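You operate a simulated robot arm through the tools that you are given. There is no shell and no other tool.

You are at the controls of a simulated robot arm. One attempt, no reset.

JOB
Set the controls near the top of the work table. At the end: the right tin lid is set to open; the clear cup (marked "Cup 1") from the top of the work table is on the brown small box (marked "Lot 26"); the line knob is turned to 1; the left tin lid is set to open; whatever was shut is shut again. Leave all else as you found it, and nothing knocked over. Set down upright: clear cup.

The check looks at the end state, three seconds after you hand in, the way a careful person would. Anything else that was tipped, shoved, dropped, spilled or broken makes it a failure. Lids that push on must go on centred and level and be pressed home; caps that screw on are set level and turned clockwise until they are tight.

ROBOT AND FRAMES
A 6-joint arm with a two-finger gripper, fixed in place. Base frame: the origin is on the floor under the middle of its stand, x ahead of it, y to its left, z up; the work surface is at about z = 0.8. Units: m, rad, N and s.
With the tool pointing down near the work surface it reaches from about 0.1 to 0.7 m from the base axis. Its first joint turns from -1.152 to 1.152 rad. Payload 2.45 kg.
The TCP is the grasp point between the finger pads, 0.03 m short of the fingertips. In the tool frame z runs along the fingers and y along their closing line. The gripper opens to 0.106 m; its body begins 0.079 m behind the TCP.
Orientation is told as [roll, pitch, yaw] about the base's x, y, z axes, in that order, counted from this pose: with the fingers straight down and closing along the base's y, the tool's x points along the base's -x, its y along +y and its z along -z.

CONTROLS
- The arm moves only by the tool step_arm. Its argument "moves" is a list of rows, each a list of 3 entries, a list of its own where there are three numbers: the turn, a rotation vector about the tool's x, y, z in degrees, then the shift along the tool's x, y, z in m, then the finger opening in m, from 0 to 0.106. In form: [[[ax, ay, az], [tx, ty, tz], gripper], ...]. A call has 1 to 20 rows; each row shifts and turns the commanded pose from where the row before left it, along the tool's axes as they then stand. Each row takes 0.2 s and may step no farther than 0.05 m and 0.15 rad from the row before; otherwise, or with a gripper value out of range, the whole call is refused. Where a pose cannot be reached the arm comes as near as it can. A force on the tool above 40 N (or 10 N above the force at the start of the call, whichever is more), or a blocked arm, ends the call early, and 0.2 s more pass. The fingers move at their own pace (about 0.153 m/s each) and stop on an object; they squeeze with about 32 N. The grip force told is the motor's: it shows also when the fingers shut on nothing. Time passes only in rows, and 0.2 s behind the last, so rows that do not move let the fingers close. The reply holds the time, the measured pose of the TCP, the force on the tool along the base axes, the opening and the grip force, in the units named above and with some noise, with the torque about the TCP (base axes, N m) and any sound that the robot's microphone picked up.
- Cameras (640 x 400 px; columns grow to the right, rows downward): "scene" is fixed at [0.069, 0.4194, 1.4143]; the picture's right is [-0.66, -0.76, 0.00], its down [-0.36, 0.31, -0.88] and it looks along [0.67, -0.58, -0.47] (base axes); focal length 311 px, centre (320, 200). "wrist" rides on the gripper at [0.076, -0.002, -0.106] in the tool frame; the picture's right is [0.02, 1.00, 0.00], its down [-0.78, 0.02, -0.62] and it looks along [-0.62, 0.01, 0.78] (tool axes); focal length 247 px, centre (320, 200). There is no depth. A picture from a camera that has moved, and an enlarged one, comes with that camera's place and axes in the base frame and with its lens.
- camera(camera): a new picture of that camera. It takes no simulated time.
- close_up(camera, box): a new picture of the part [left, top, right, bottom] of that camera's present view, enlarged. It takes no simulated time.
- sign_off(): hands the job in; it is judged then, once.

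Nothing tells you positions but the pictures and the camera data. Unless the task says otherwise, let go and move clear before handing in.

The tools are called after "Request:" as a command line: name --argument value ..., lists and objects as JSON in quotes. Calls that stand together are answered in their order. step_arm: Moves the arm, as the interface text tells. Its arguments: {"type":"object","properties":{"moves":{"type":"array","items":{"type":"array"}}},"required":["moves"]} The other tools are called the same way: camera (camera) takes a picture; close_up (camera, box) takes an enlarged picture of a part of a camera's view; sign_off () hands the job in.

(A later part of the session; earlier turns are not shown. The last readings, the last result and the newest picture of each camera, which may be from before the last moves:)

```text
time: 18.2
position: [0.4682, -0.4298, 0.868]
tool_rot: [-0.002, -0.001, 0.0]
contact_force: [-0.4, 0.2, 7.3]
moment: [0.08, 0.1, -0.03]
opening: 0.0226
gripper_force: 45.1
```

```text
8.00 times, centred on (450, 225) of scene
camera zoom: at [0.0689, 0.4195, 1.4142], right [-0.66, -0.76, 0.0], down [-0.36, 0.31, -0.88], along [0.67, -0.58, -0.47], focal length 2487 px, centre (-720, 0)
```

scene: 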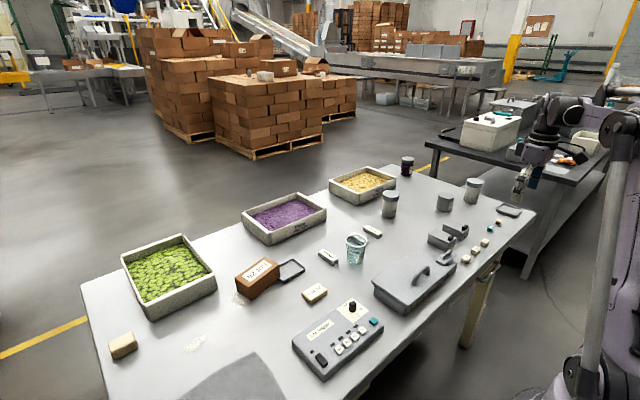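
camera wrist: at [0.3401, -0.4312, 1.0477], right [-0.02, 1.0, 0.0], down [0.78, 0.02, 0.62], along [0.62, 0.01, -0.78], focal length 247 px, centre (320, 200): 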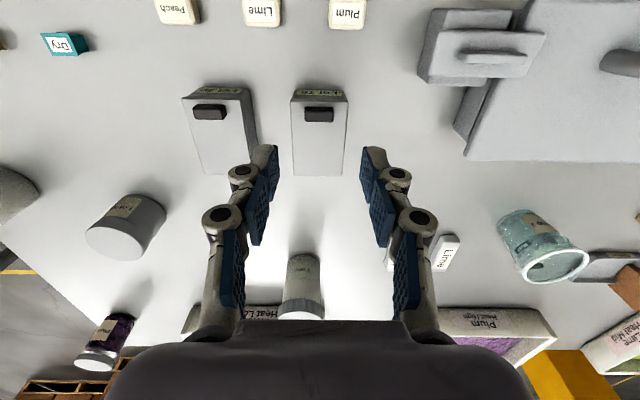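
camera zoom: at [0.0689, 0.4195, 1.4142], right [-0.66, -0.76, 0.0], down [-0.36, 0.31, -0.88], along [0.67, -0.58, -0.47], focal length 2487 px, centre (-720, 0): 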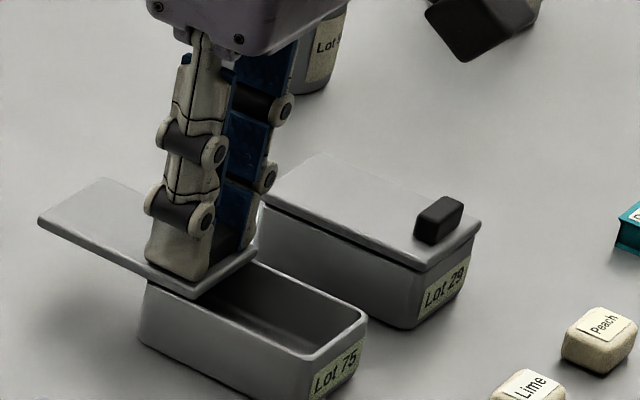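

52 mm open and still free; the lid is held by its guides. I'll keep going in small steps to find the end of travel.

Request:
step_arm --moves '[[[0, 0, 0], [-0.003, 0, -0.0005], 0.01]]'

Request:
step_arm --moves '[[[0, 0, 0], [-0.003, 0, 0], 0.01]]'

Request:
close_up --camera "scene" --box '[420, 200, 480, 250]'

```text
time: 18.6
position: [0.4726, -0.43, 0.8672]
tool_rot: [0.001, 0.002, -0.001]
contact_force: [-0.4, 3.4, -1.0]
moment: [0.03, 0.0, -0.04]
opening: 0.0225
gripper_force: 45.2
```

```text
time: 19.0
position: [0.4723, -0.4303, 0.8669]
tool_rot: [0.001, 0.003, 0.0]
contact_force: [-13.6, 11.0, -5.6]
moment: [0.37, -0.59, -0.02]
opening: 0.0234
gripper_force: 44.7
```

```text
8.00 times, centred on (450, 225) of scene
camera zoom: at [0.0687, 0.4196, 1.4142], right [-0.66, -0.76, 0.0], down [-0.36, 0.31, -0.88], along [0.67, -0.58, -0.47], focal length 2487 px, centre (-720, 0)
```

zoom: 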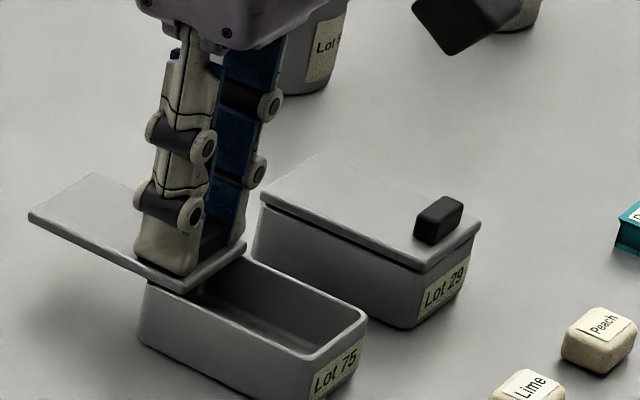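

The stop has been reached (-13.6 N in x), about 55 mm open. I'll relax slightly, release and lift clear.

Request:
step_arm --moves '[[[0, 0, 0], [0.0015, 0, 0], 0.01], [[0, 0, 0], [0, 0, 0], 0.036], [[0, 0, 0], [0, 0, 0], 0.036], [[0, 0, 0], [0, 0, -0.015], 0.036], [[0, 0, 0], [0, 0, -0.03], 0.036], [[0, 0, 0], [0, 0, -0.03], 0.036], [[0, 0, 0], [0, 0, 0], 0.036]]'

Request:
close_up --camera "scene" --box '[420, 190, 490, 260]'

Request:
camera --camera "wrist"

```text
time: 20.6
position: [0.4708, -0.4299, 0.9411]
tool_rot: [-0.003, 0.0, -0.001]
contact_force: [1.4, -0.1, 1.0]
moment: [0.02, -0.02, 0.01]
opening: 0.0362
gripper_force: 0.0
```

```text
5.71 times, centred on (455, 225) of scene
camera zoom: at [0.069, 0.4194, 1.4143], right [-0.66, -0.76, 0.0], down [-0.36, 0.31, -0.88], along [0.67, -0.58, -0.47], focal length 1776 px, centre (-451, 57)
```

zoom: 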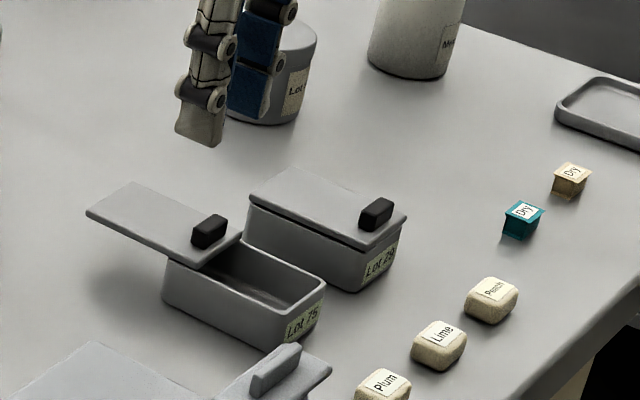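

```text
taken
camera wrist: at [0.3961, -0.4318, 1.0474], right [-0.02, 1.0, 0.0], down [0.78, 0.02, 0.62], along [0.62, 0.01, -0.78], focal length 247 px, centre (320, 200)
```

wrist: 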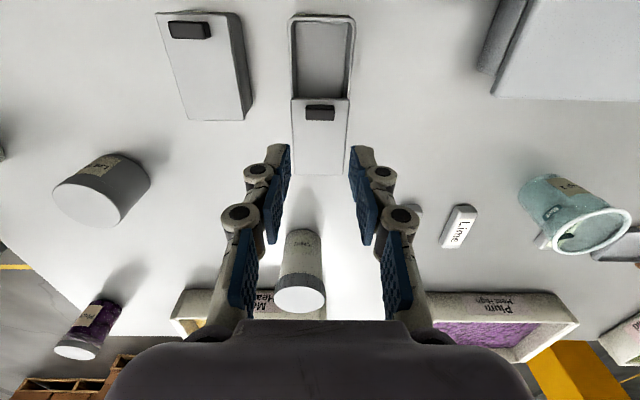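

The left tin (Lot 75) is fully open. For the right tin I'll push its tab in +x with closed fingertips, which keeps the arm within reach. First I move above and in front of its tab.

Request:
step_arm --moves '[[[0, 0, 0], [0.0215, -0.0229, 0.00275], 0.01], [[0, 0, 0], [0.0215, -0.0229, 0.00275], 0.005], [[0, 0, 0], [0.0215, -0.0229, 0.00275], 0.005], [[0, 0, 0], [0.0215, -0.0229, 0.00275], 0.005], [[0, 0, 0], [0, 0, 0.02], 0.005], [[0, 0, 0], [0, 0, 0], 0.005]]'

Request:
camera --camera "wrist"

Request:
close_up --camera "scene" --box '[420, 190, 490, 260]'

```text
time: 22.0
position: [0.3849, -0.5226, 0.911]
tool_rot: [-0.001, -0.001, 0.001]
contact_force: [0.5, -0.1, 0.3]
moment: [0.01, 0.0, -0.02]
opening: 0.0052
gripper_force: 0.2
```

```text
taken
camera wrist: at [0.3094, -0.5247, 1.0174], right [-0.02, 1.0, 0.0], down [0.78, 0.02, 0.62], along [0.62, 0.01, -0.78], focal length 247 px, centre (320, 200)
```

wrist: 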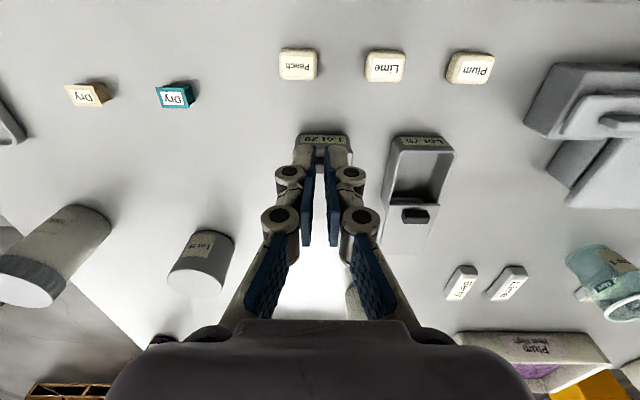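

```text
5.71 times, centred on (455, 225) of scene
camera zoom: at [0.069, 0.4194, 1.4143], right [-0.66, -0.76, 0.0], down [-0.36, 0.31, -0.88], along [0.67, -0.58, -0.47], focal length 1776 px, centre (-451, 57)
```

zoom: 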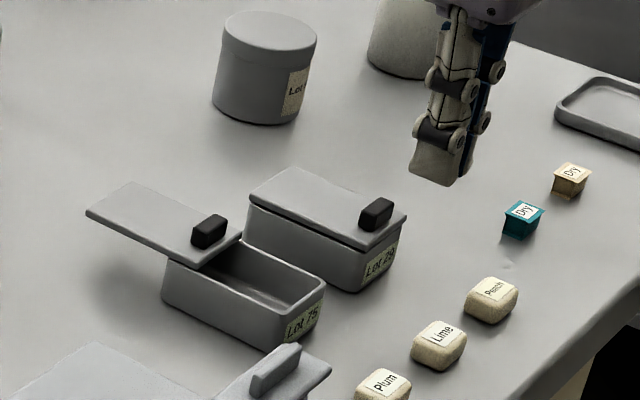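

Positioned in front of the Lot 29 tab. I'll descend to tip height z≈0.841 and then push gently in +x.

Request:
step_arm --moves '[[[0, 0, 0], [0.0015, 0, 0.02], 0.005], [[0, 0, 0], [0, 0, 0.014], 0.005], [[0, 0, 0], [0, 0, 0.006], 0.005], [[0, 0, 0], [0, 0, 0], 0.005]]'

Request:
close_up --camera "scene" --box '[435, 200, 485, 240]'

Request:
close_up --camera "wrist" --box '[240, 60, 400, 200]'

```text
time: 23.0
position: [0.3832, -0.5205, 0.8702]
tool_rot: [-0.002, -0.001, 0.0]
contact_force: [-0.1, 0.2, -0.9]
moment: [0.0, 0.03, -0.02]
opening: 0.0049
gripper_force: 0.1
```

```text
10.00 times, centred on (460, 220) of scene
camera zoom: at [0.069, 0.4194, 1.4143], right [-0.66, -0.76, 0.0], down [-0.36, 0.31, -0.88], along [0.67, -0.58, -0.47], focal length 3109 px, centre (-1080, 0)
```

zoom: 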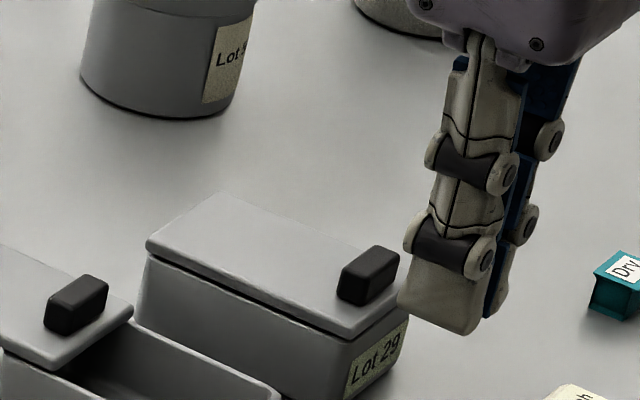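

```text
2.86 times, centred on (320, 130) of wrist
camera zoom: at [0.3087, -0.5237, 0.9765], right [-0.02, 1.0, 0.0], down [0.78, 0.02, 0.62], along [0.62, 0.01, -0.78], focal length 706 px, centre (320, 400)
```

zoom: 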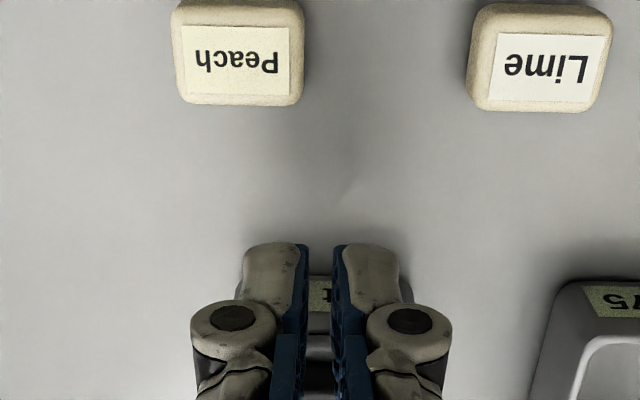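

Tip is level with the tab. I'll push in +x in 5 mm steps.

Request:
step_arm --moves '[[[0, 0, 0], [-0.005, 0, 0], 0.005], [[0, 0, 0], [-0.004, 0, 0], 0.005], [[0, 0, 0], [-0.004, 0, 0], 0.005], [[0, 0, 0], [-0.005, 0, 0], 0.005], [[0, 0, 0], [-0.005, 0, 0], 0.005]]'

Request:
close_up --camera "scene" --box '[435, 200, 485, 240]'

```text
time: 24.2
position: [0.4082, -0.5219, 0.8712]
tool_rot: [-0.001, -0.001, -0.001]
contact_force: [-0.8, 0.0, -0.1]
moment: [0.0, -0.01, 0.01]
opening: 0.005
gripper_force: 0.1
```

```text
10.00 times, centred on (460, 220) of scene
camera zoom: at [0.069, 0.4194, 1.4143], right [-0.66, -0.76, 0.0], down [-0.36, 0.31, -0.88], along [0.67, -0.58, -0.47], focal length 3109 px, centre (-1080, 0)
```

zoom: 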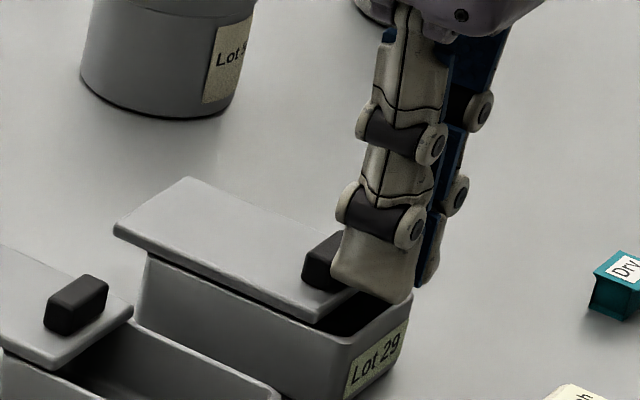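

The lid is sliding open. I'll keep pushing, then take small steps near the end.

Request:
step_arm --moves '[[[0, 0, 0], [-0.005, 0, 0], 0.005], [[0, 0, 0], [-0.005, 0, 0], 0.005], [[0, 0, 0], [-0.005, 0, 0], 0.005], [[0, 0, 0], [-0.005, 0, 0], 0.005], [[0, 0, 0], [-0.005, 0, 0], 0.005], [[0, 0, 0], [-0.005, 0, 0], 0.005], [[0, 0, 0], [-0.004, 0, 0], 0.005]]'

Request:
step_arm --moves '[[[0, 0, 0], [-0.003, 0, 0], 0.005], [[0, 0, 0], [-0.003, 0, 0], 0.005]]'

Request:
close_up --camera "scene" --box '[420, 190, 490, 260]'

```text
time: 25.8
position: [0.4421, -0.5213, 0.8701]
tool_rot: [-0.002, 0.0, 0.002]
contact_force: [0.4, 0.0, 0.5]
moment: [-0.01, 0.0, -0.01]
opening: 0.005
gripper_force: 0.1
```

```text
time: 26.4
position: [0.4477, -0.5235, 0.8704]
tool_rot: [-0.002, 0.001, -0.001]
contact_force: [0.4, -0.6, -0.1]
moment: [0.03, 0.0, 0.02]
opening: 0.005
gripper_force: 0.0
```

```text
5.71 times, centred on (455, 225) of scene
camera zoom: at [0.069, 0.4194, 1.4143], right [-0.66, -0.76, 0.0], down [-0.36, 0.31, -0.88], along [0.67, -0.58, -0.47], focal length 1776 px, centre (-451, 57)
```

zoom: 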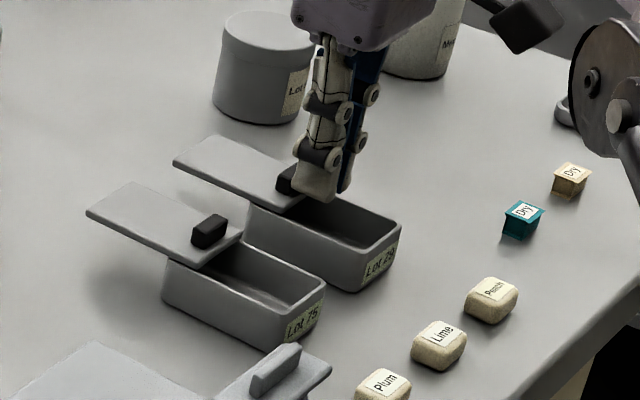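

Nearly fully open. I'll push in 2 mm steps until I feel the stop.

Request:
step_arm --moves '[[[0, 0, 0], [-0.002, 0, 0], 0.005], [[0, 0, 0], [0, 0, 0], 0.005]]'

Request:
step_arm --moves '[[[0, 0, 0], [-0.002, 0, 0], 0.005], [[0, 0, 0], [0, 0, 0], 0.005]]'

Request:
step_arm --moves '[[[0, 0, 0], [-0.002, 0, 0], 0.005], [[0, 0, 0], [0, 0, 0], 0.005]]'

Request:
close_up --camera "scene" --box '[420, 190, 490, 260]'

```text
time: 27.0
position: [0.4488, -0.5232, 0.8703]
tool_rot: [0.001, 0.0, 0.001]
contact_force: [-0.7, 0.0, -0.7]
moment: [0.01, -0.06, -0.03]
opening: 0.0051
gripper_force: 0.3
```

```text
time: 27.6
position: [0.4505, -0.5236, 0.8701]
tool_rot: [-0.002, 0.001, 0.0]
contact_force: [-3.7, 0.6, -0.1]
moment: [-0.02, 0.05, 0.01]
opening: 0.006
gripper_force: 28.4
```

```text
time: 28.2
position: [0.4521, -0.5244, 0.8707]
tool_rot: [0.001, 0.003, -0.001]
contact_force: [-15.9, 5.8, 1.6]
moment: [0.2, 0.34, 0.07]
opening: 0.0061
gripper_force: 28.8
```

```text
5.71 times, centred on (455, 225) of scene
camera zoom: at [0.0686, 0.4196, 1.4142], right [-0.66, -0.76, 0.0], down [-0.36, 0.31, -0.88], along [0.67, -0.58, -0.47], focal length 1776 px, centre (-451, 57)
```

zoom: 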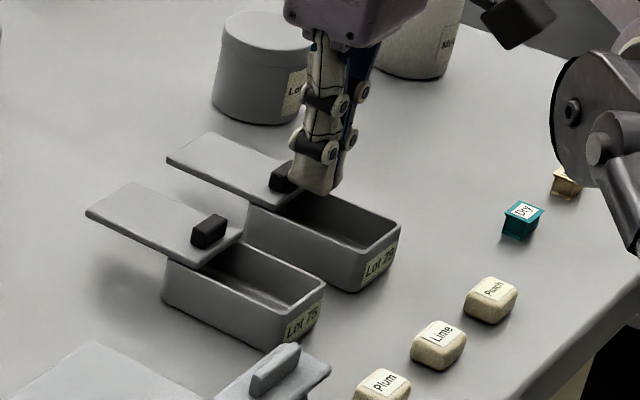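

Both tin lids are at their open stops. I'll back off, lift, and go look at the knob on the Lot logger.

Request:
step_arm --moves '[[[0, 0, 0], [0.006, 0, 0], 0.005], [[0, 0, 0], [0.004, 0, -0.01], 0.005], [[0, 0, 0], [0, 0, -0.03], 0.005], [[0, 0, 0], [0, 0, -0.04], 0.005], [[0, 0, 0], [0, 0, -0.03], 0.005], [[0, 0, 0], [0, 0, 0], 0.005]]'

Request:
step_arm --moves '[[[0, 0, 0], [0.0112, 0.0408, -0.0015], 0.106], [[0, 0, 0], [0.0112, 0.0408, -0.0015], 0.106], [[0, 0, 0], [0.0112, 0.0408, -0.0015], 0.106], [[0, 0, 0], [0.0112, 0.0408, -0.0015], 0.106], [[0, 0, 0], [0.0112, 0.0408, -0.0015], 0.106], [[0, 0, 0], [0.0112, 0.0408, -0.0015], 0.106], [[0, 0, 0], [0.0112, 0.0408, -0.0015], 0.106], [[0, 0, 0], [0.0112, 0.0408, -0.0015], 0.106], [[0, 0, 0], [0.0112, 0.0408, -0.0015], 0.106], [[0, 0, 0], [0.0112, 0.0408, -0.0015], 0.106], [[0, 0, 0], [0.0112, 0.0408, -0.0015], 0.106], [[0, 0, 0], [0.0112, 0.0408, -0.0015], 0.106], [[0, 0, 0], [0.0112, 0.0408, -0.0015], 0.106], [[0, 0, 0], [0, 0, 0], 0.106]]'

Request:
camera --camera "wrist"

Request:
camera --camera "scene"

```text
time: 29.6
position: [0.4396, -0.5131, 0.9713]
tool_rot: [-0.002, 0.0, 0.002]
contact_force: [-0.9, 0.7, 0.0]
moment: [-0.01, 0.03, -0.03]
opening: 0.0049
gripper_force: 0.0
out of reach, approached as far as the arm can: row 5
```

```text
time: 32.6
position: [0.2893, 0.0163, 0.9865]
tool_rot: [-0.002, -0.002, -0.001]
contact_force: [0.5, -0.1, 0.2]
moment: [0.0, 0.01, 0.01]
opening: 0.1062
gripper_force: 0.1
```

```text
taken
camera wrist: at [0.2129, 0.0149, 1.0925], right [-0.02, 1.0, 0.0], down [0.78, 0.02, 0.62], along [0.62, 0.01, -0.78], focal length 247 px, centre (320, 200)
```

wrist: 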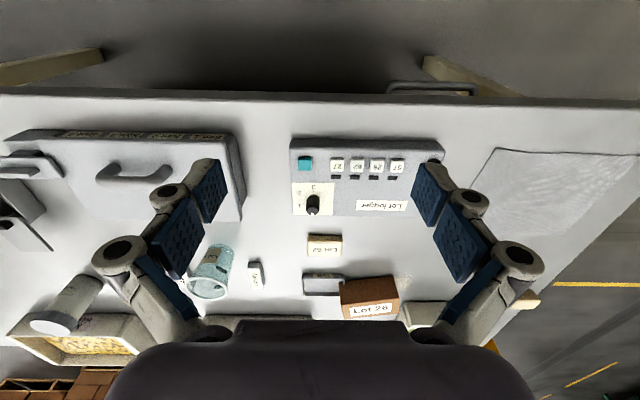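

```text
taken
```

scene: 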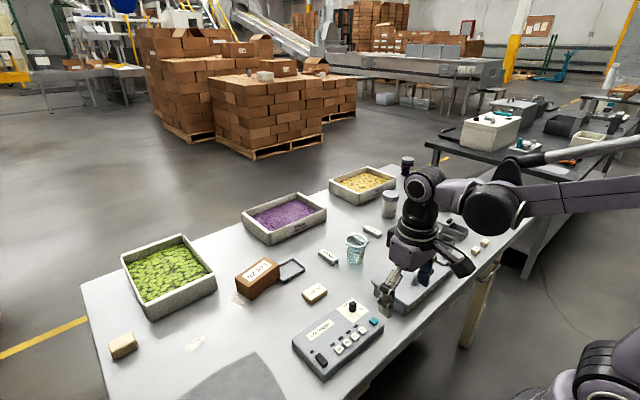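

Camera now sees the knob. I'll zoom in on the dial, and also on the cup and box from this angle.

Request:
close_up --camera "wrist" --box '[285, 175, 345, 225]'

Request:
close_up --camera "wrist" --box '[180, 230, 420, 330]'

Request:
close_up --camera "wrist" --box '[280, 130, 450, 230]'

```text
8.00 times, centred on (315, 200) of wrist
camera zoom: at [0.2129, 0.0149, 1.0925], right [-0.02, 1.0, 0.0], down [0.78, 0.02, 0.62], along [0.62, 0.01, -0.78], focal length 1976 px, centre (360, 200)
```

zoom: 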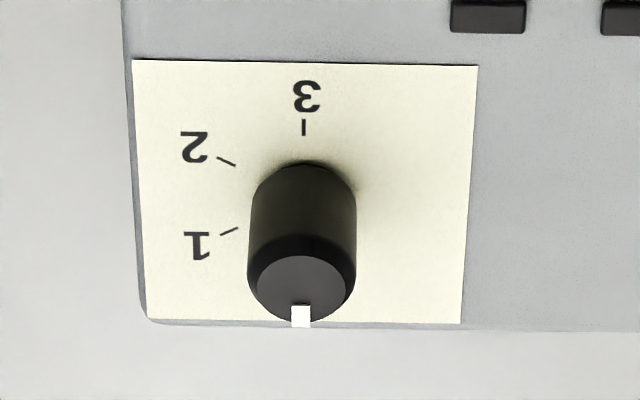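

```text
2.67 times, centred on (300, 280) of wrist
camera zoom: at [0.2129, 0.0149, 1.0925], right [-0.02, 1.0, 0.0], down [0.78, 0.02, 0.62], along [0.62, 0.01, -0.78], focal length 659 px, centre (373, -13)
```

zoom: 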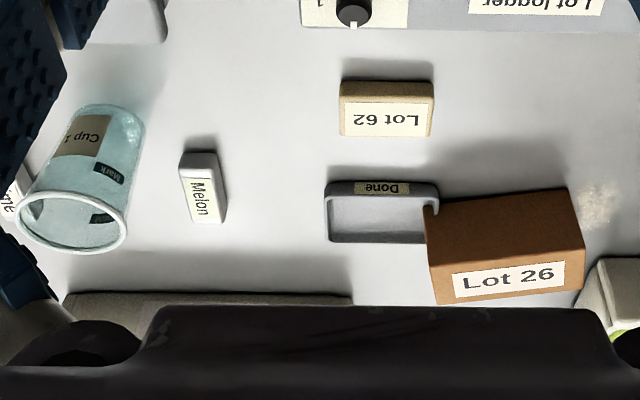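

```text
3.76 times, centred on (365, 180) of wrist
camera zoom: at [0.2129, 0.0149, 1.0925], right [-0.02, 1.0, 0.0], down [0.78, 0.02, 0.62], along [0.62, 0.01, -0.78], focal length 930 px, centre (151, 275)
```

zoom: 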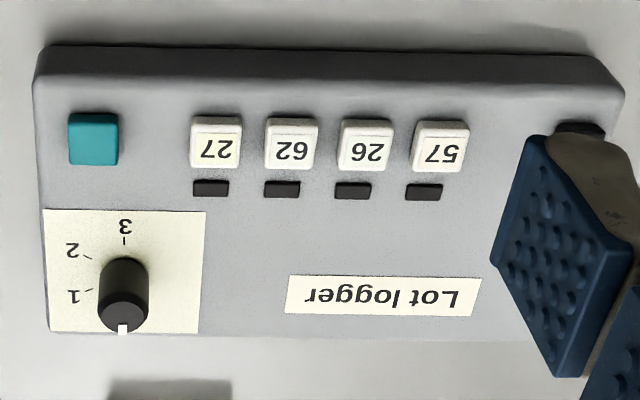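

The dial reads Off (pointer away from robot), with 1, 2 and 3 at 60° steps clockwise as seen from above. The knob axis is ≈(0.421, 0.009), its top z≈0.853 and the panel z≈0.831. I'll move above the knob.

Request:
step_arm --moves '[[[0, 0, 0], [-0.033, -0.0019, 0.0141], 0.05], [[0, 0, 0], [-0.033, -0.0019, 0.0141], 0.05], [[0, 0, 0], [-0.033, -0.0019, 0.0141], 0.05], [[0, 0, 0], [-0.033, -0.0019, 0.0141], 0.05], [[0, 0, 0], [0, 0, 0.01], 0.05], [[0, 0, 0], [0, 0, 0], 0.05]]'

Request:
close_up --camera "wrist" --box '[220, 50, 420, 200]'

Request:
close_up --camera "scene" --box '[310, 270, 400, 340]'

```text
time: 34.0
position: [0.4242, 0.006, 0.9212]
tool_rot: [-0.001, 0.001, -0.001]
contact_force: [-0.7, 0.1, -0.3]
moment: [0.0, -0.04, -0.01]
opening: 0.05
gripper_force: 0.0
```

```text
2.67 times, centred on (320, 125) of wrist
camera zoom: at [0.3477, 0.0053, 1.0278], right [-0.02, 1.0, 0.0], down [0.78, 0.02, 0.62], along [0.62, 0.01, -0.78], focal length 659 px, centre (320, 400)
```

zoom: 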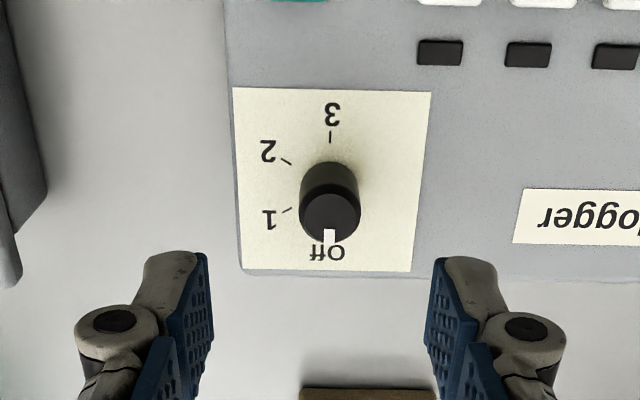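

```text
5.71 times, centred on (355, 305) of scene
camera zoom: at [0.069, 0.4194, 1.4143], right [-0.66, -0.76, 0.0], down [-0.36, 0.31, -0.88], along [0.67, -0.58, -0.47], focal length 1776 px, centre (120, -400)
```

zoom: 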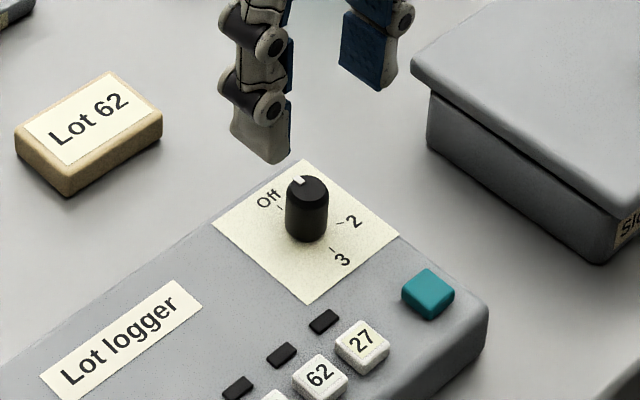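

Knob axis is confirmed at (0.4214, 0.0089). I'll correct by about 3 mm each way and descend so tips end about 5 mm above the panel.

Request:
step_arm --moves '[[[0, 0, 0], [0.003, 0.003, 0.02], 0.05], [[0, 0, 0], [0, 0, 0.02], 0.05], [[0, 0, 0], [0, 0, 0.01], 0.05], [[0, 0, 0], [0, 0, 0.005], 0.04], [[0, 0, 0], [0, 0, 0], 0.034]]'

Request:
close_up --camera "wrist" --box '[220, 50, 420, 200]'

Request:
close_up --camera "scene" --box '[310, 270, 400, 340]'

```text
time: 35.2
position: [0.4194, 0.0101, 0.8654]
tool_rot: [-0.001, 0.001, 0.0]
contact_force: [-0.2, 0.6, -0.5]
moment: [0.0, 0.03, -0.01]
opening: 0.034
gripper_force: 0.0
```

```text
2.67 times, centred on (320, 125) of wrist
camera zoom: at [0.3443, 0.0079, 0.9725], right [-0.02, 1.0, 0.0], down [0.78, 0.02, 0.62], along [0.62, 0.01, -0.78], focal length 659 px, centre (320, 400)
```

zoom: 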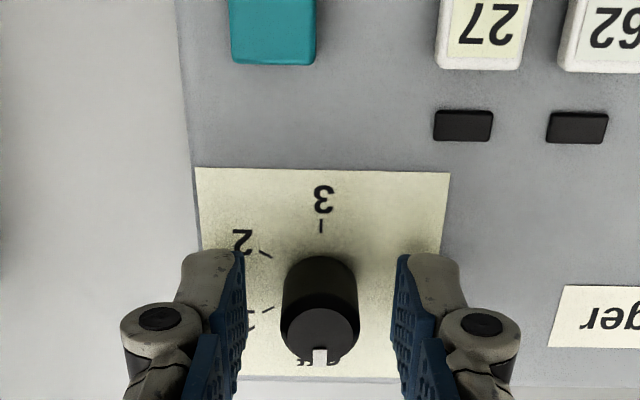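

```text
5.71 times, centred on (355, 305) of scene
camera zoom: at [0.069, 0.4194, 1.4143], right [-0.66, -0.76, 0.0], down [-0.36, 0.31, -0.88], along [0.67, -0.58, -0.47], focal length 1776 px, centre (120, -400)
```

zoom: 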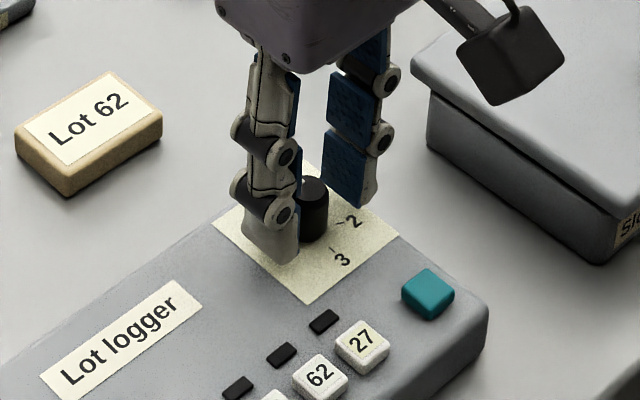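

Centred on the knob. I'll close on it.

Request:
step_arm --moves '[[[0, 0, 0], [0, 0, 0], 0.024], [[0, 0, 0], [0, 0, 0], 0.01], [[0, 0, 0], [0, 0, 0], 0.01]]'

Request:
close_up --camera "wrist" --box '[220, 50, 420, 200]'

```text
time: 36.0
position: [0.4203, 0.0104, 0.8669]
tool_rot: [-0.002, 0.001, 0.001]
contact_force: [0.9, 0.3, 0.4]
moment: [0.0, 0.03, -0.04]
opening: 0.0175
gripper_force: 42.5
```

```text
2.67 times, centred on (320, 125) of wrist
camera zoom: at [0.3443, 0.008, 0.9727], right [-0.02, 1.0, 0.0], down [0.78, 0.02, 0.62], along [0.62, 0.01, -0.78], focal length 659 px, centre (320, 400)
```

zoom: 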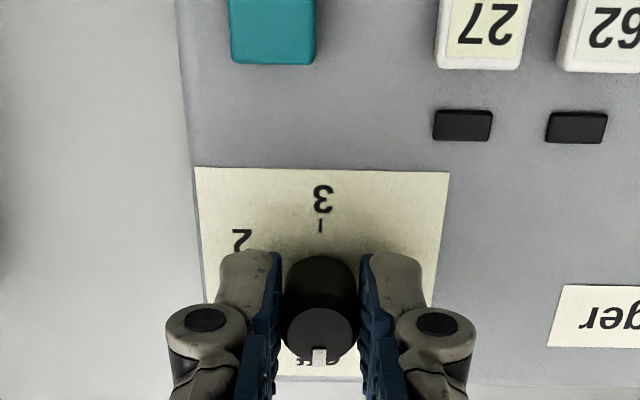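

Gripped (17.5 mm). I'll turn 30° clockwise first and check.

Request:
step_arm --moves '[[[0, 0, 7.5], [0, 0, 0], 0.01], [[0, 0, 7.5], [0, 0, 0], 0.01], [[0, 0, 7.5], [0, 0, 0], 0.01], [[0, 0, 7.5], [0, 0, 0], 0.01]]'

Request:
close_up --camera "wrist" --box '[220, 50, 420, 200]'

Request:
close_up --camera "scene" --box '[310, 270, 400, 340]'

```text
time: 37.0
position: [0.4185, 0.0104, 0.8665]
tool_rot: [-0.001, 0.002, -0.525]
contact_force: [-11.1, 3.4, -22.5]
moment: [-0.21, -0.24, 0.04]
opening: 0.0178
gripper_force: 43.8
```

```text
2.67 times, centred on (320, 125) of wrist
camera zoom: at [0.3544, 0.0474, 0.9729], right [0.48, 0.88, 0.0], down [0.69, -0.38, 0.62], along [0.54, -0.3, -0.78], focal length 659 px, centre (320, 400)
```

zoom: 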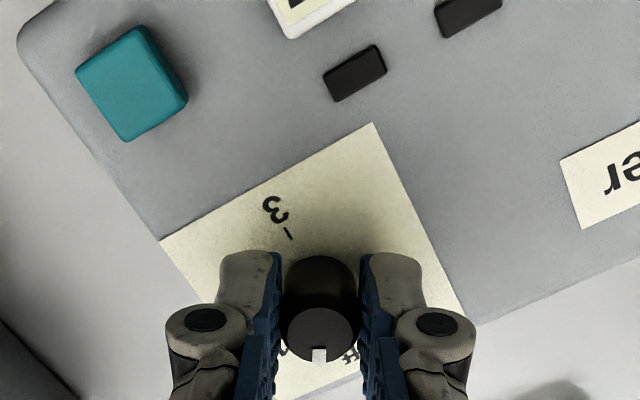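

```text
5.71 times, centred on (355, 305) of scene
camera zoom: at [0.069, 0.4195, 1.4142], right [-0.66, -0.76, 0.0], down [-0.36, 0.31, -0.88], along [0.67, -0.58, -0.47], focal length 1776 px, centre (120, -400)
```

zoom: 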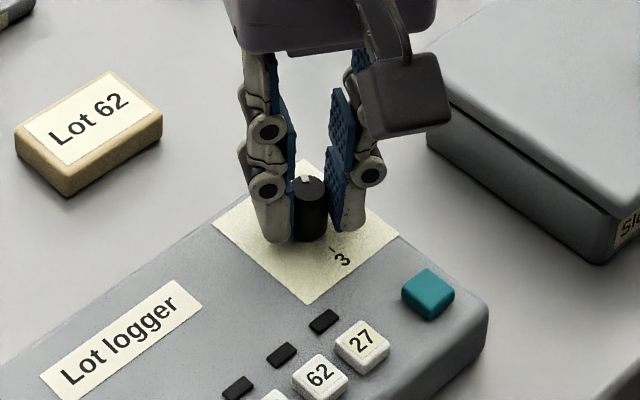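

The knob turns with the gripper. I'll relieve the small side load and turn the remaining 30°.

Request:
step_arm --moves '[[[0, 0, 7.5], [0.0006, -0.0006, 0.0008], 0.01], [[0, 0, 7.5], [0, 0, 0], 0.01], [[0, 0, 7.5], [0, 0, 0], 0.01], [[0, 0, 7.5], [0, 0, 0], 0.01], [[0, 0, 0], [0, 0, 0], 0.01]]'

Request:
close_up --camera "wrist" --box '[220, 50, 420, 200]'

Request:
close_up --camera "scene" --box '[310, 270, 400, 340]'

```text
time: 38.3
position: [0.4212, 0.0116, 0.8656]
tool_rot: [0.002, -0.001, -1.048]
contact_force: [-1.7, 3.8, 7.9]
moment: [-0.41, -0.19, 0.03]
opening: 0.0174
gripper_force: 42.5
stopped in row 5: the force on the tool passed its limit at 41 N (the readings are from after the stop); the commanded pose is now the measured one
```

```text
2.67 times, centred on (320, 125) of wrist
camera zoom: at [0.3819, 0.0763, 0.9727], right [0.86, 0.52, 0.0], down [0.4, -0.67, 0.62], along [0.32, -0.53, -0.78], focal length 659 px, centre (320, 400)
```

zoom: 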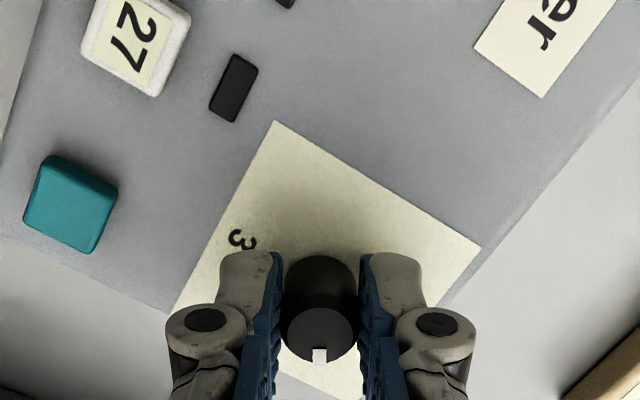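

```text
5.71 times, centred on (355, 305) of scene
camera zoom: at [0.0688, 0.4195, 1.4143], right [-0.66, -0.76, 0.0], down [-0.36, 0.31, -0.88], along [0.67, -0.58, -0.47], focal length 1776 px, centre (120, -400)
```

zoom: 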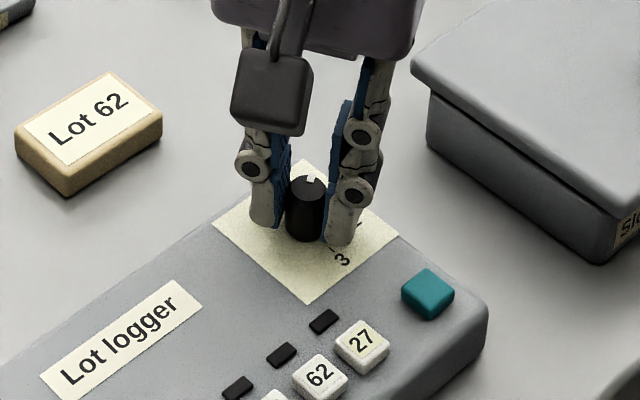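

The knob has turned 60°. I'll release, lift off and check the pointer.

Request:
step_arm --moves '[[[0, 0, 0], [0, 0, 0], 0.02], [[0, 0, 0], [0, 0, 0], 0.04], [[0, 0, 0], [0, 0, -0.02], 0.04], [[0, 0, 0], [0, 0, -0.03], 0.04], [[0, 0, 0], [0, 0, -0.03], 0.04], [[0, 0, 0], [0, 0, 0], 0.04]]'

Request:
close_up --camera "wrist" --box '[220, 20, 420, 170]'

Request:
close_up --camera "scene" --box '[310, 270, 400, 340]'

```text
time: 39.7
position: [0.4238, 0.0122, 0.9424]
tool_rot: [0.003, 0.001, -1.049]
contact_force: [-0.9, 0.0, 0.7]
moment: [0.04, -0.01, 0.03]
opening: 0.0398
gripper_force: 0.0
```

```text
2.67 times, centred on (320, 95) of wrist
camera zoom: at [0.3834, 0.0763, 1.0504], right [0.86, 0.52, 0.0], down [0.4, -0.67, 0.62], along [0.32, -0.53, -0.78], focal length 659 px, centre (320, 480)
```

zoom: 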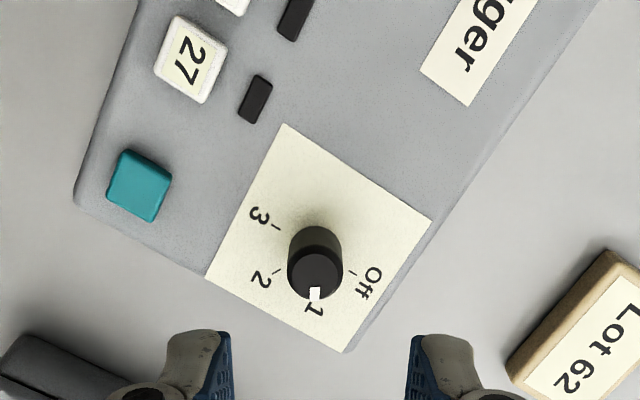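

```text
5.71 times, centred on (355, 305) of scene
camera zoom: at [0.069, 0.4194, 1.4143], right [-0.66, -0.76, 0.0], down [-0.36, 0.31, -0.88], along [0.67, -0.58, -0.47], focal length 1776 px, centre (120, -400)
```

zoom: 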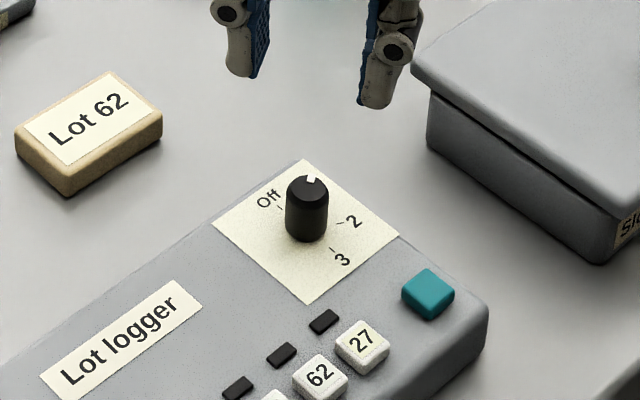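

The knob now points to 1. Next I'll rotate the wrist back to zero yaw and move up to look at the box and cup.

Request:
step_arm --moves '[[[0, 0, -7.5], [0, 0, -0.005], 0.06], [[0, 0, -7.5], [0, 0, -0.005], 0.106], [[0, 0, -7.5], [0, 0, -0.005], 0.106], [[0, 0, -7.5], [0, 0, -0.005], 0.106], [[0, 0, -7.5], [0, 0, -0.005], 0.106], [[0, 0, -7.5], [0, 0, -0.005], 0.106], [[0, 0, -7.5], [0, 0, -0.005], 0.106], [[0, 0, -7.5], [0, 0, -0.005], 0.106], [[0, 0, 0], [0, 0, 0], 0.106]]'

Request:
step_arm --moves '[[[0, 0, 0], [-0.008, 0.035, 0], 0.106], [[0, 0, 0], [-0.008, 0.035, 0], 0.106], [[0, 0, 0], [-0.008, 0.035, 0], 0.106], [[0, 0, 0], [0, 0, 0], 0.106]]'

Request:
camera --camera "wrist"

```text
time: 41.7
position: [0.4224, 0.0111, 0.9858]
tool_rot: [0.003, 0.0, -0.001]
contact_force: [-0.1, -0.4, -0.6]
moment: [0.04, -0.03, -0.04]
opening: 0.1061
gripper_force: 0.0
```

```text
time: 42.7
position: [0.4453, 0.1169, 0.9861]
tool_rot: [0.002, -0.001, -0.001]
contact_force: [0.0, -0.4, 0.5]
moment: [0.01, -0.02, -0.01]
opening: 0.106
gripper_force: 0.0
```

```text
taken
camera wrist: at [0.3688, 0.1144, 1.093], right [-0.02, 1.0, 0.0], down [0.78, 0.01, 0.62], along [0.62, 0.01, -0.78], focal length 247 px, centre (320, 200)
```

wrist: 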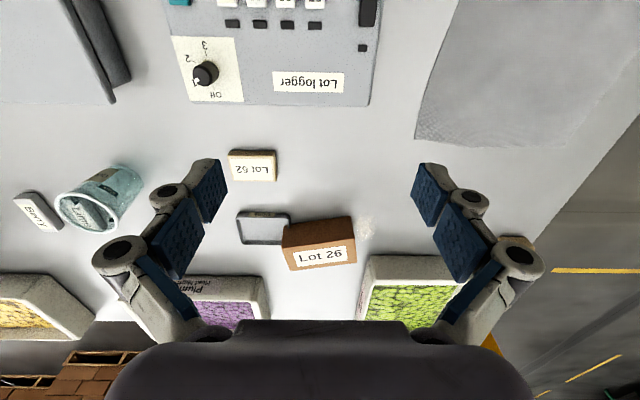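

Request:
close_up --camera "wrist" --box '[220, 190, 380, 290]'

Request:
close_up --camera "wrist" --box '[0, 140, 160, 250]'

Request:
close_up --camera "scene" --box '[330, 220, 390, 275]'

```text
4.00 times, centred on (300, 240) of wrist
camera zoom: at [0.3688, 0.1144, 1.093], right [-0.02, 1.0, 0.0], down [0.78, 0.01, 0.62], along [0.62, 0.01, -0.78], focal length 988 px, centre (400, 40)
```

zoom: 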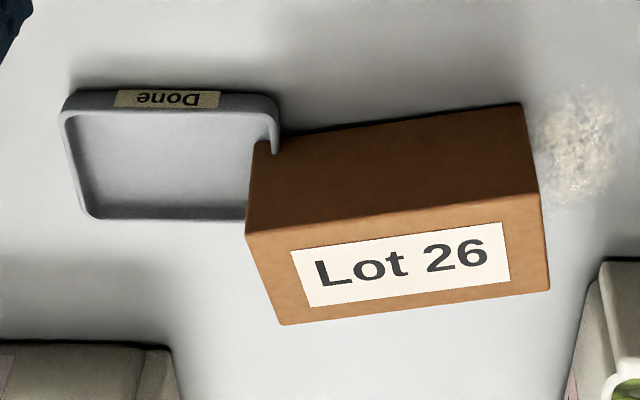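

```text
3.64 times, centred on (80, 195) of wrist
camera zoom: at [0.3688, 0.1144, 1.093], right [-0.02, 1.0, 0.0], down [0.78, 0.01, 0.62], along [0.62, 0.01, -0.78], focal length 898 px, centre (1193, 218)
```

zoom: 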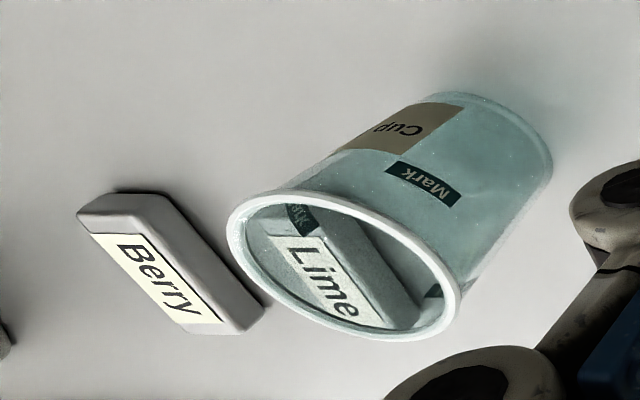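

```text
7.27 times, centred on (360, 248) of scene
camera zoom: at [0.069, 0.4194, 1.4143], right [-0.66, -0.76, 0.0], down [-0.36, 0.31, -0.88], along [0.67, -0.58, -0.47], focal length 2261 px, centre (29, -146)
```

zoom: 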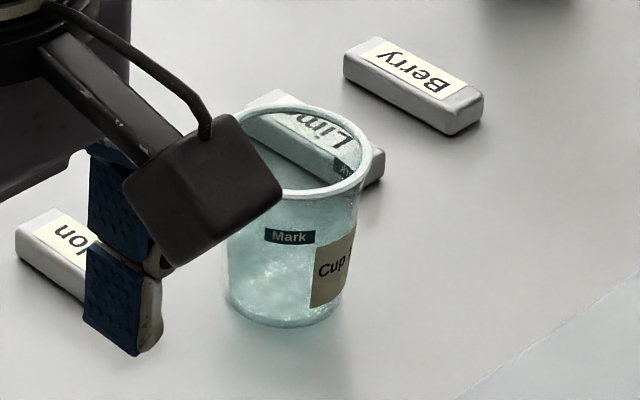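

Box top centre is ≈(0.672, 0.120, 0.85); cup is ≈(0.567, -0.156) with rim at z≈0.878. I'll test the reach above the box empty-handed before picking up the cup.

Request:
step_arm --moves '[[[0, 0, 0], [-0.0378, 0.0005, 0.0095], 0.07], [[0, 0, 0], [-0.0378, 0.0005, 0.0095], 0.07], [[0, 0, 0], [-0.0378, 0.0005, 0.0095], 0.07], [[0, 0, 0], [-0.0378, 0.0005, 0.0095], 0.07], [[0, 0, 0], [-0.0378, 0.0005, 0.0095], 0.07], [[0, 0, 0], [-0.0378, 0.0005, 0.0095], 0.07], [[0, 0, 0], [0, 0, 0], 0.07]]'

Request:
camera --camera "scene"

Request:
camera --camera "wrist"

```text
time: 44.3
position: [0.677, 0.1214, 0.9305]
tool_rot: [0.002, 0.0, -0.002]
contact_force: [-0.1, 0.0, 0.4]
moment: [0.02, 0.01, 0.0]
opening: 0.0697
gripper_force: 0.0
```

```text
taken
```

scene: 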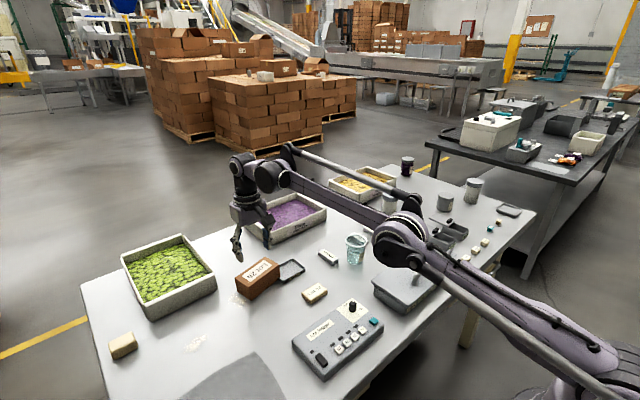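

```text
taken
camera wrist: at [0.6001, 0.1194, 1.0357], right [-0.02, 1.0, 0.0], down [0.78, 0.02, 0.62], along [0.62, 0.01, -0.78], focal length 247 px, centre (320, 200)
```

wrist: 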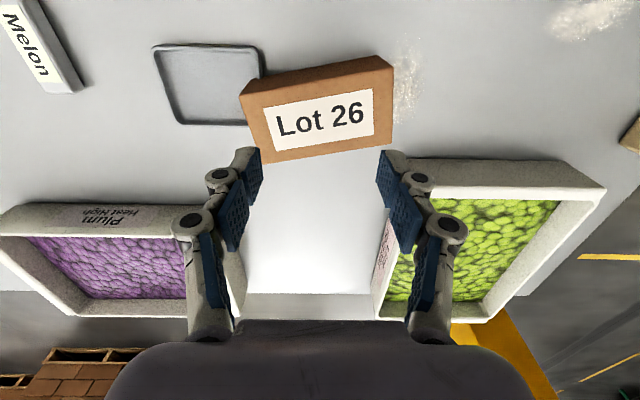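

Reach is fine there. I'll zoom on the box from here for a more accurate centre.

Request:
close_up --camera "wrist" --box '[220, 40, 420, 170]'

Request:
close_up --camera "scene" --box '[220, 220, 320, 300]'

```text
3.08 times, centred on (320, 105) of wrist
camera zoom: at [0.6001, 0.1194, 1.0357], right [-0.02, 1.0, 0.0], down [0.78, 0.02, 0.62], along [0.62, 0.01, -0.78], focal length 760 px, centre (320, 492)
```

zoom: 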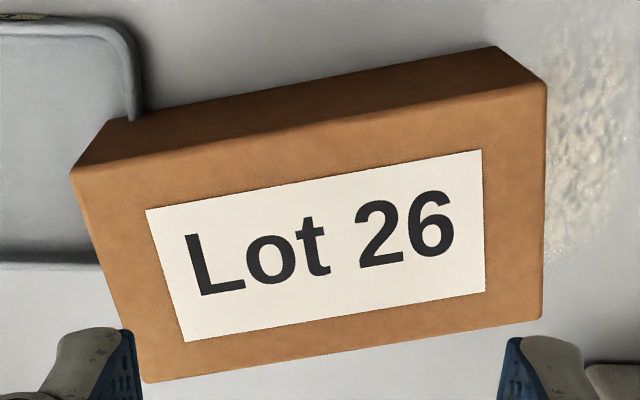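

```text
5.00 times, centred on (270, 260) of scene
camera zoom: at [0.069, 0.4194, 1.4143], right [-0.66, -0.76, 0.0], down [-0.36, 0.31, -0.88], along [0.67, -0.58, -0.47], focal length 1554 px, centre (570, -100)
```

zoom: 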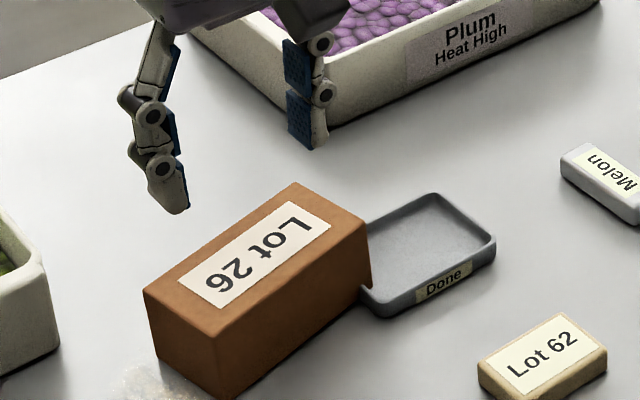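

Box centre refined to (0.671, 0.120). Now I'll go above the cup with fingers open to 90 mm.

Request:
step_arm --moves '[[[0, 0, 0], [0.01375, -0.0346, -0.0025], 0.09], [[0, 0, 0], [0.01375, -0.0346, -0.0025], 0.09], [[0, 0, 0], [0.01375, -0.0346, -0.0025], 0.09], [[0, 0, 0], [0.01375, -0.0346, -0.0025], 0.09], [[0, 0, 0], [0.01375, -0.0346, -0.0025], 0.09], [[0, 0, 0], [0.01375, -0.0346, -0.0025], 0.09], [[0, 0, 0], [0.01375, -0.0346, -0.0025], 0.09], [[0, 0, 0], [0.01375, -0.0346, -0.0025], 0.09], [[0, 0, 0], [0, 0, 0], 0.09]]'

Request:
camera --camera "wrist"

Request:
close_up --camera "scene" --box '[310, 200, 410, 280]'

```text
time: 46.3
position: [0.5626, -0.1567, 0.9496]
tool_rot: [0.001, -0.001, -0.001]
contact_force: [0.6, 0.6, 0.4]
moment: [0.0, 0.02, -0.03]
opening: 0.0902
gripper_force: 0.1
```

```text
taken
camera wrist: at [0.4864, -0.159, 1.055], right [-0.02, 1.0, 0.0], down [0.78, 0.02, 0.62], along [0.62, 0.01, -0.78], focal length 247 px, centre (320, 200)
```

wrist: 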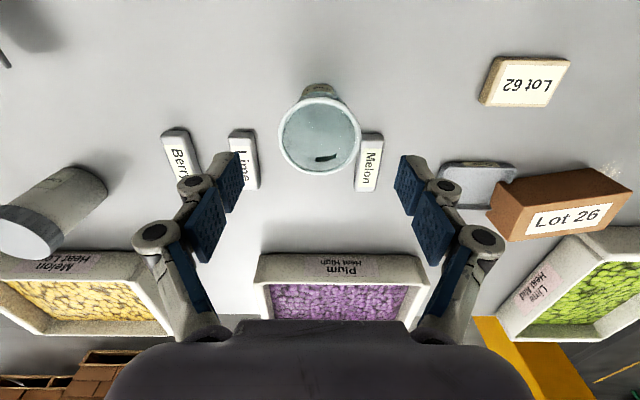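

```text
5.00 times, centred on (360, 240) of scene
camera zoom: at [0.069, 0.4194, 1.4143], right [-0.66, -0.75, 0.0], down [-0.36, 0.31, -0.88], along [0.67, -0.58, -0.47], focal length 1554 px, centre (120, 0)
```

zoom: 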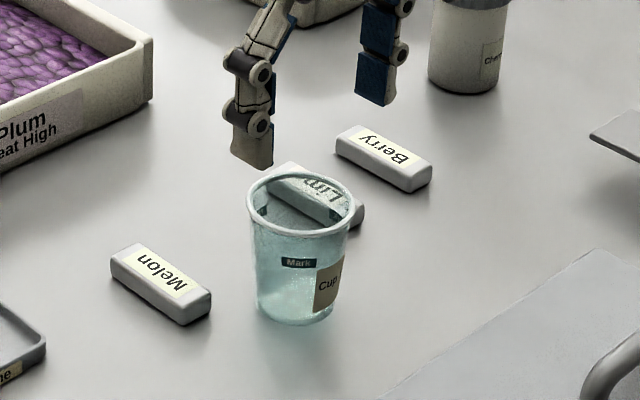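

Request:
close_up --camera "wrist" --box '[230, 60, 420, 200]'

Request:
close_up --camera "scene" --box '[335, 225, 385, 270]'

```text
2.86 times, centred on (325, 130) of wrist
camera zoom: at [0.4864, -0.159, 1.055], right [-0.02, 1.0, 0.0], down [0.78, 0.02, 0.62], along [0.62, 0.01, -0.78], focal length 706 px, centre (306, 400)
```

zoom: 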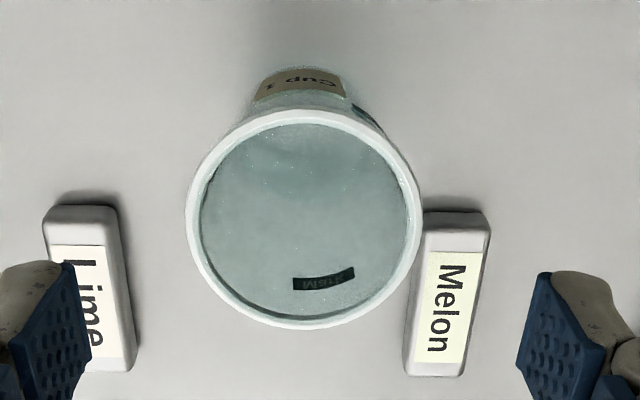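

```text
8.89 times, centred on (360, 248) of scene
camera zoom: at [0.069, 0.4194, 1.4143], right [-0.66, -0.75, 0.0], down [-0.36, 0.31, -0.88], along [0.67, -0.58, -0.47], focal length 2763 px, centre (-36, -222)
```

zoom: 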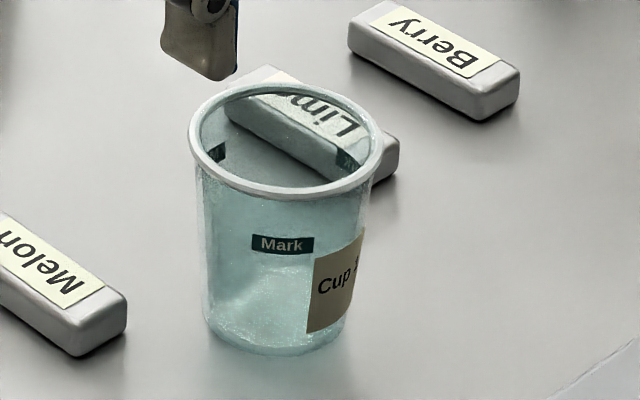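

The cup is centred between the fingers in y; I'll shift 3 mm in x and descend straight around it to mid-height.

Request:
step_arm --moves '[[[0, 0, 0], [-0.003, 0, 0], 0.084], [[0, 0, 0], [0, 0, 0.025], 0.084], [[0, 0, 0], [0, 0, 0.025], 0.084], [[0, 0, 0], [0, 0, 0.025], 0.084], [[0, 0, 0], [0, 0, 0.017], 0.084], [[0, 0, 0], [0, 0, 0.012], 0.084], [[0, 0, 0], [0, 0, 0], 0.084]]'

Request:
camera --camera "wrist"

Request:
close_up --camera "scene" --box '[310, 200, 410, 280]'

```text
time: 47.9
position: [0.5666, -0.1551, 0.8459]
tool_rot: [0.002, 0.0, -0.001]
contact_force: [0.0, 0.1, -0.4]
moment: [0.0, -0.01, 0.01]
opening: 0.0839
gripper_force: 0.1
```

```text
taken
camera wrist: at [0.4902, -0.1601, 0.9519], right [-0.02, 1.0, 0.0], down [0.78, 0.02, 0.62], along [0.62, 0.01, -0.78], focal length 247 px, centre (320, 200)
```

wrist: 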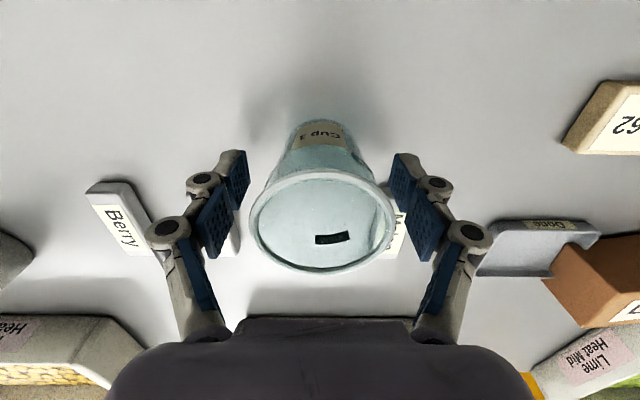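

```text
5.00 times, centred on (360, 240) of scene
camera zoom: at [0.069, 0.4194, 1.4143], right [-0.66, -0.76, 0.0], down [-0.36, 0.31, -0.88], along [0.67, -0.58, -0.47], focal length 1554 px, centre (120, 0)
```

zoom: 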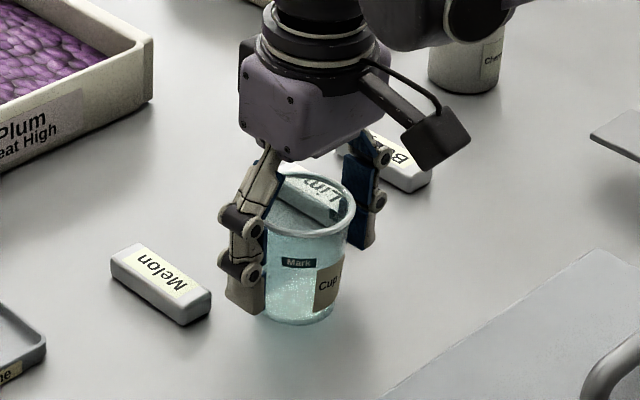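

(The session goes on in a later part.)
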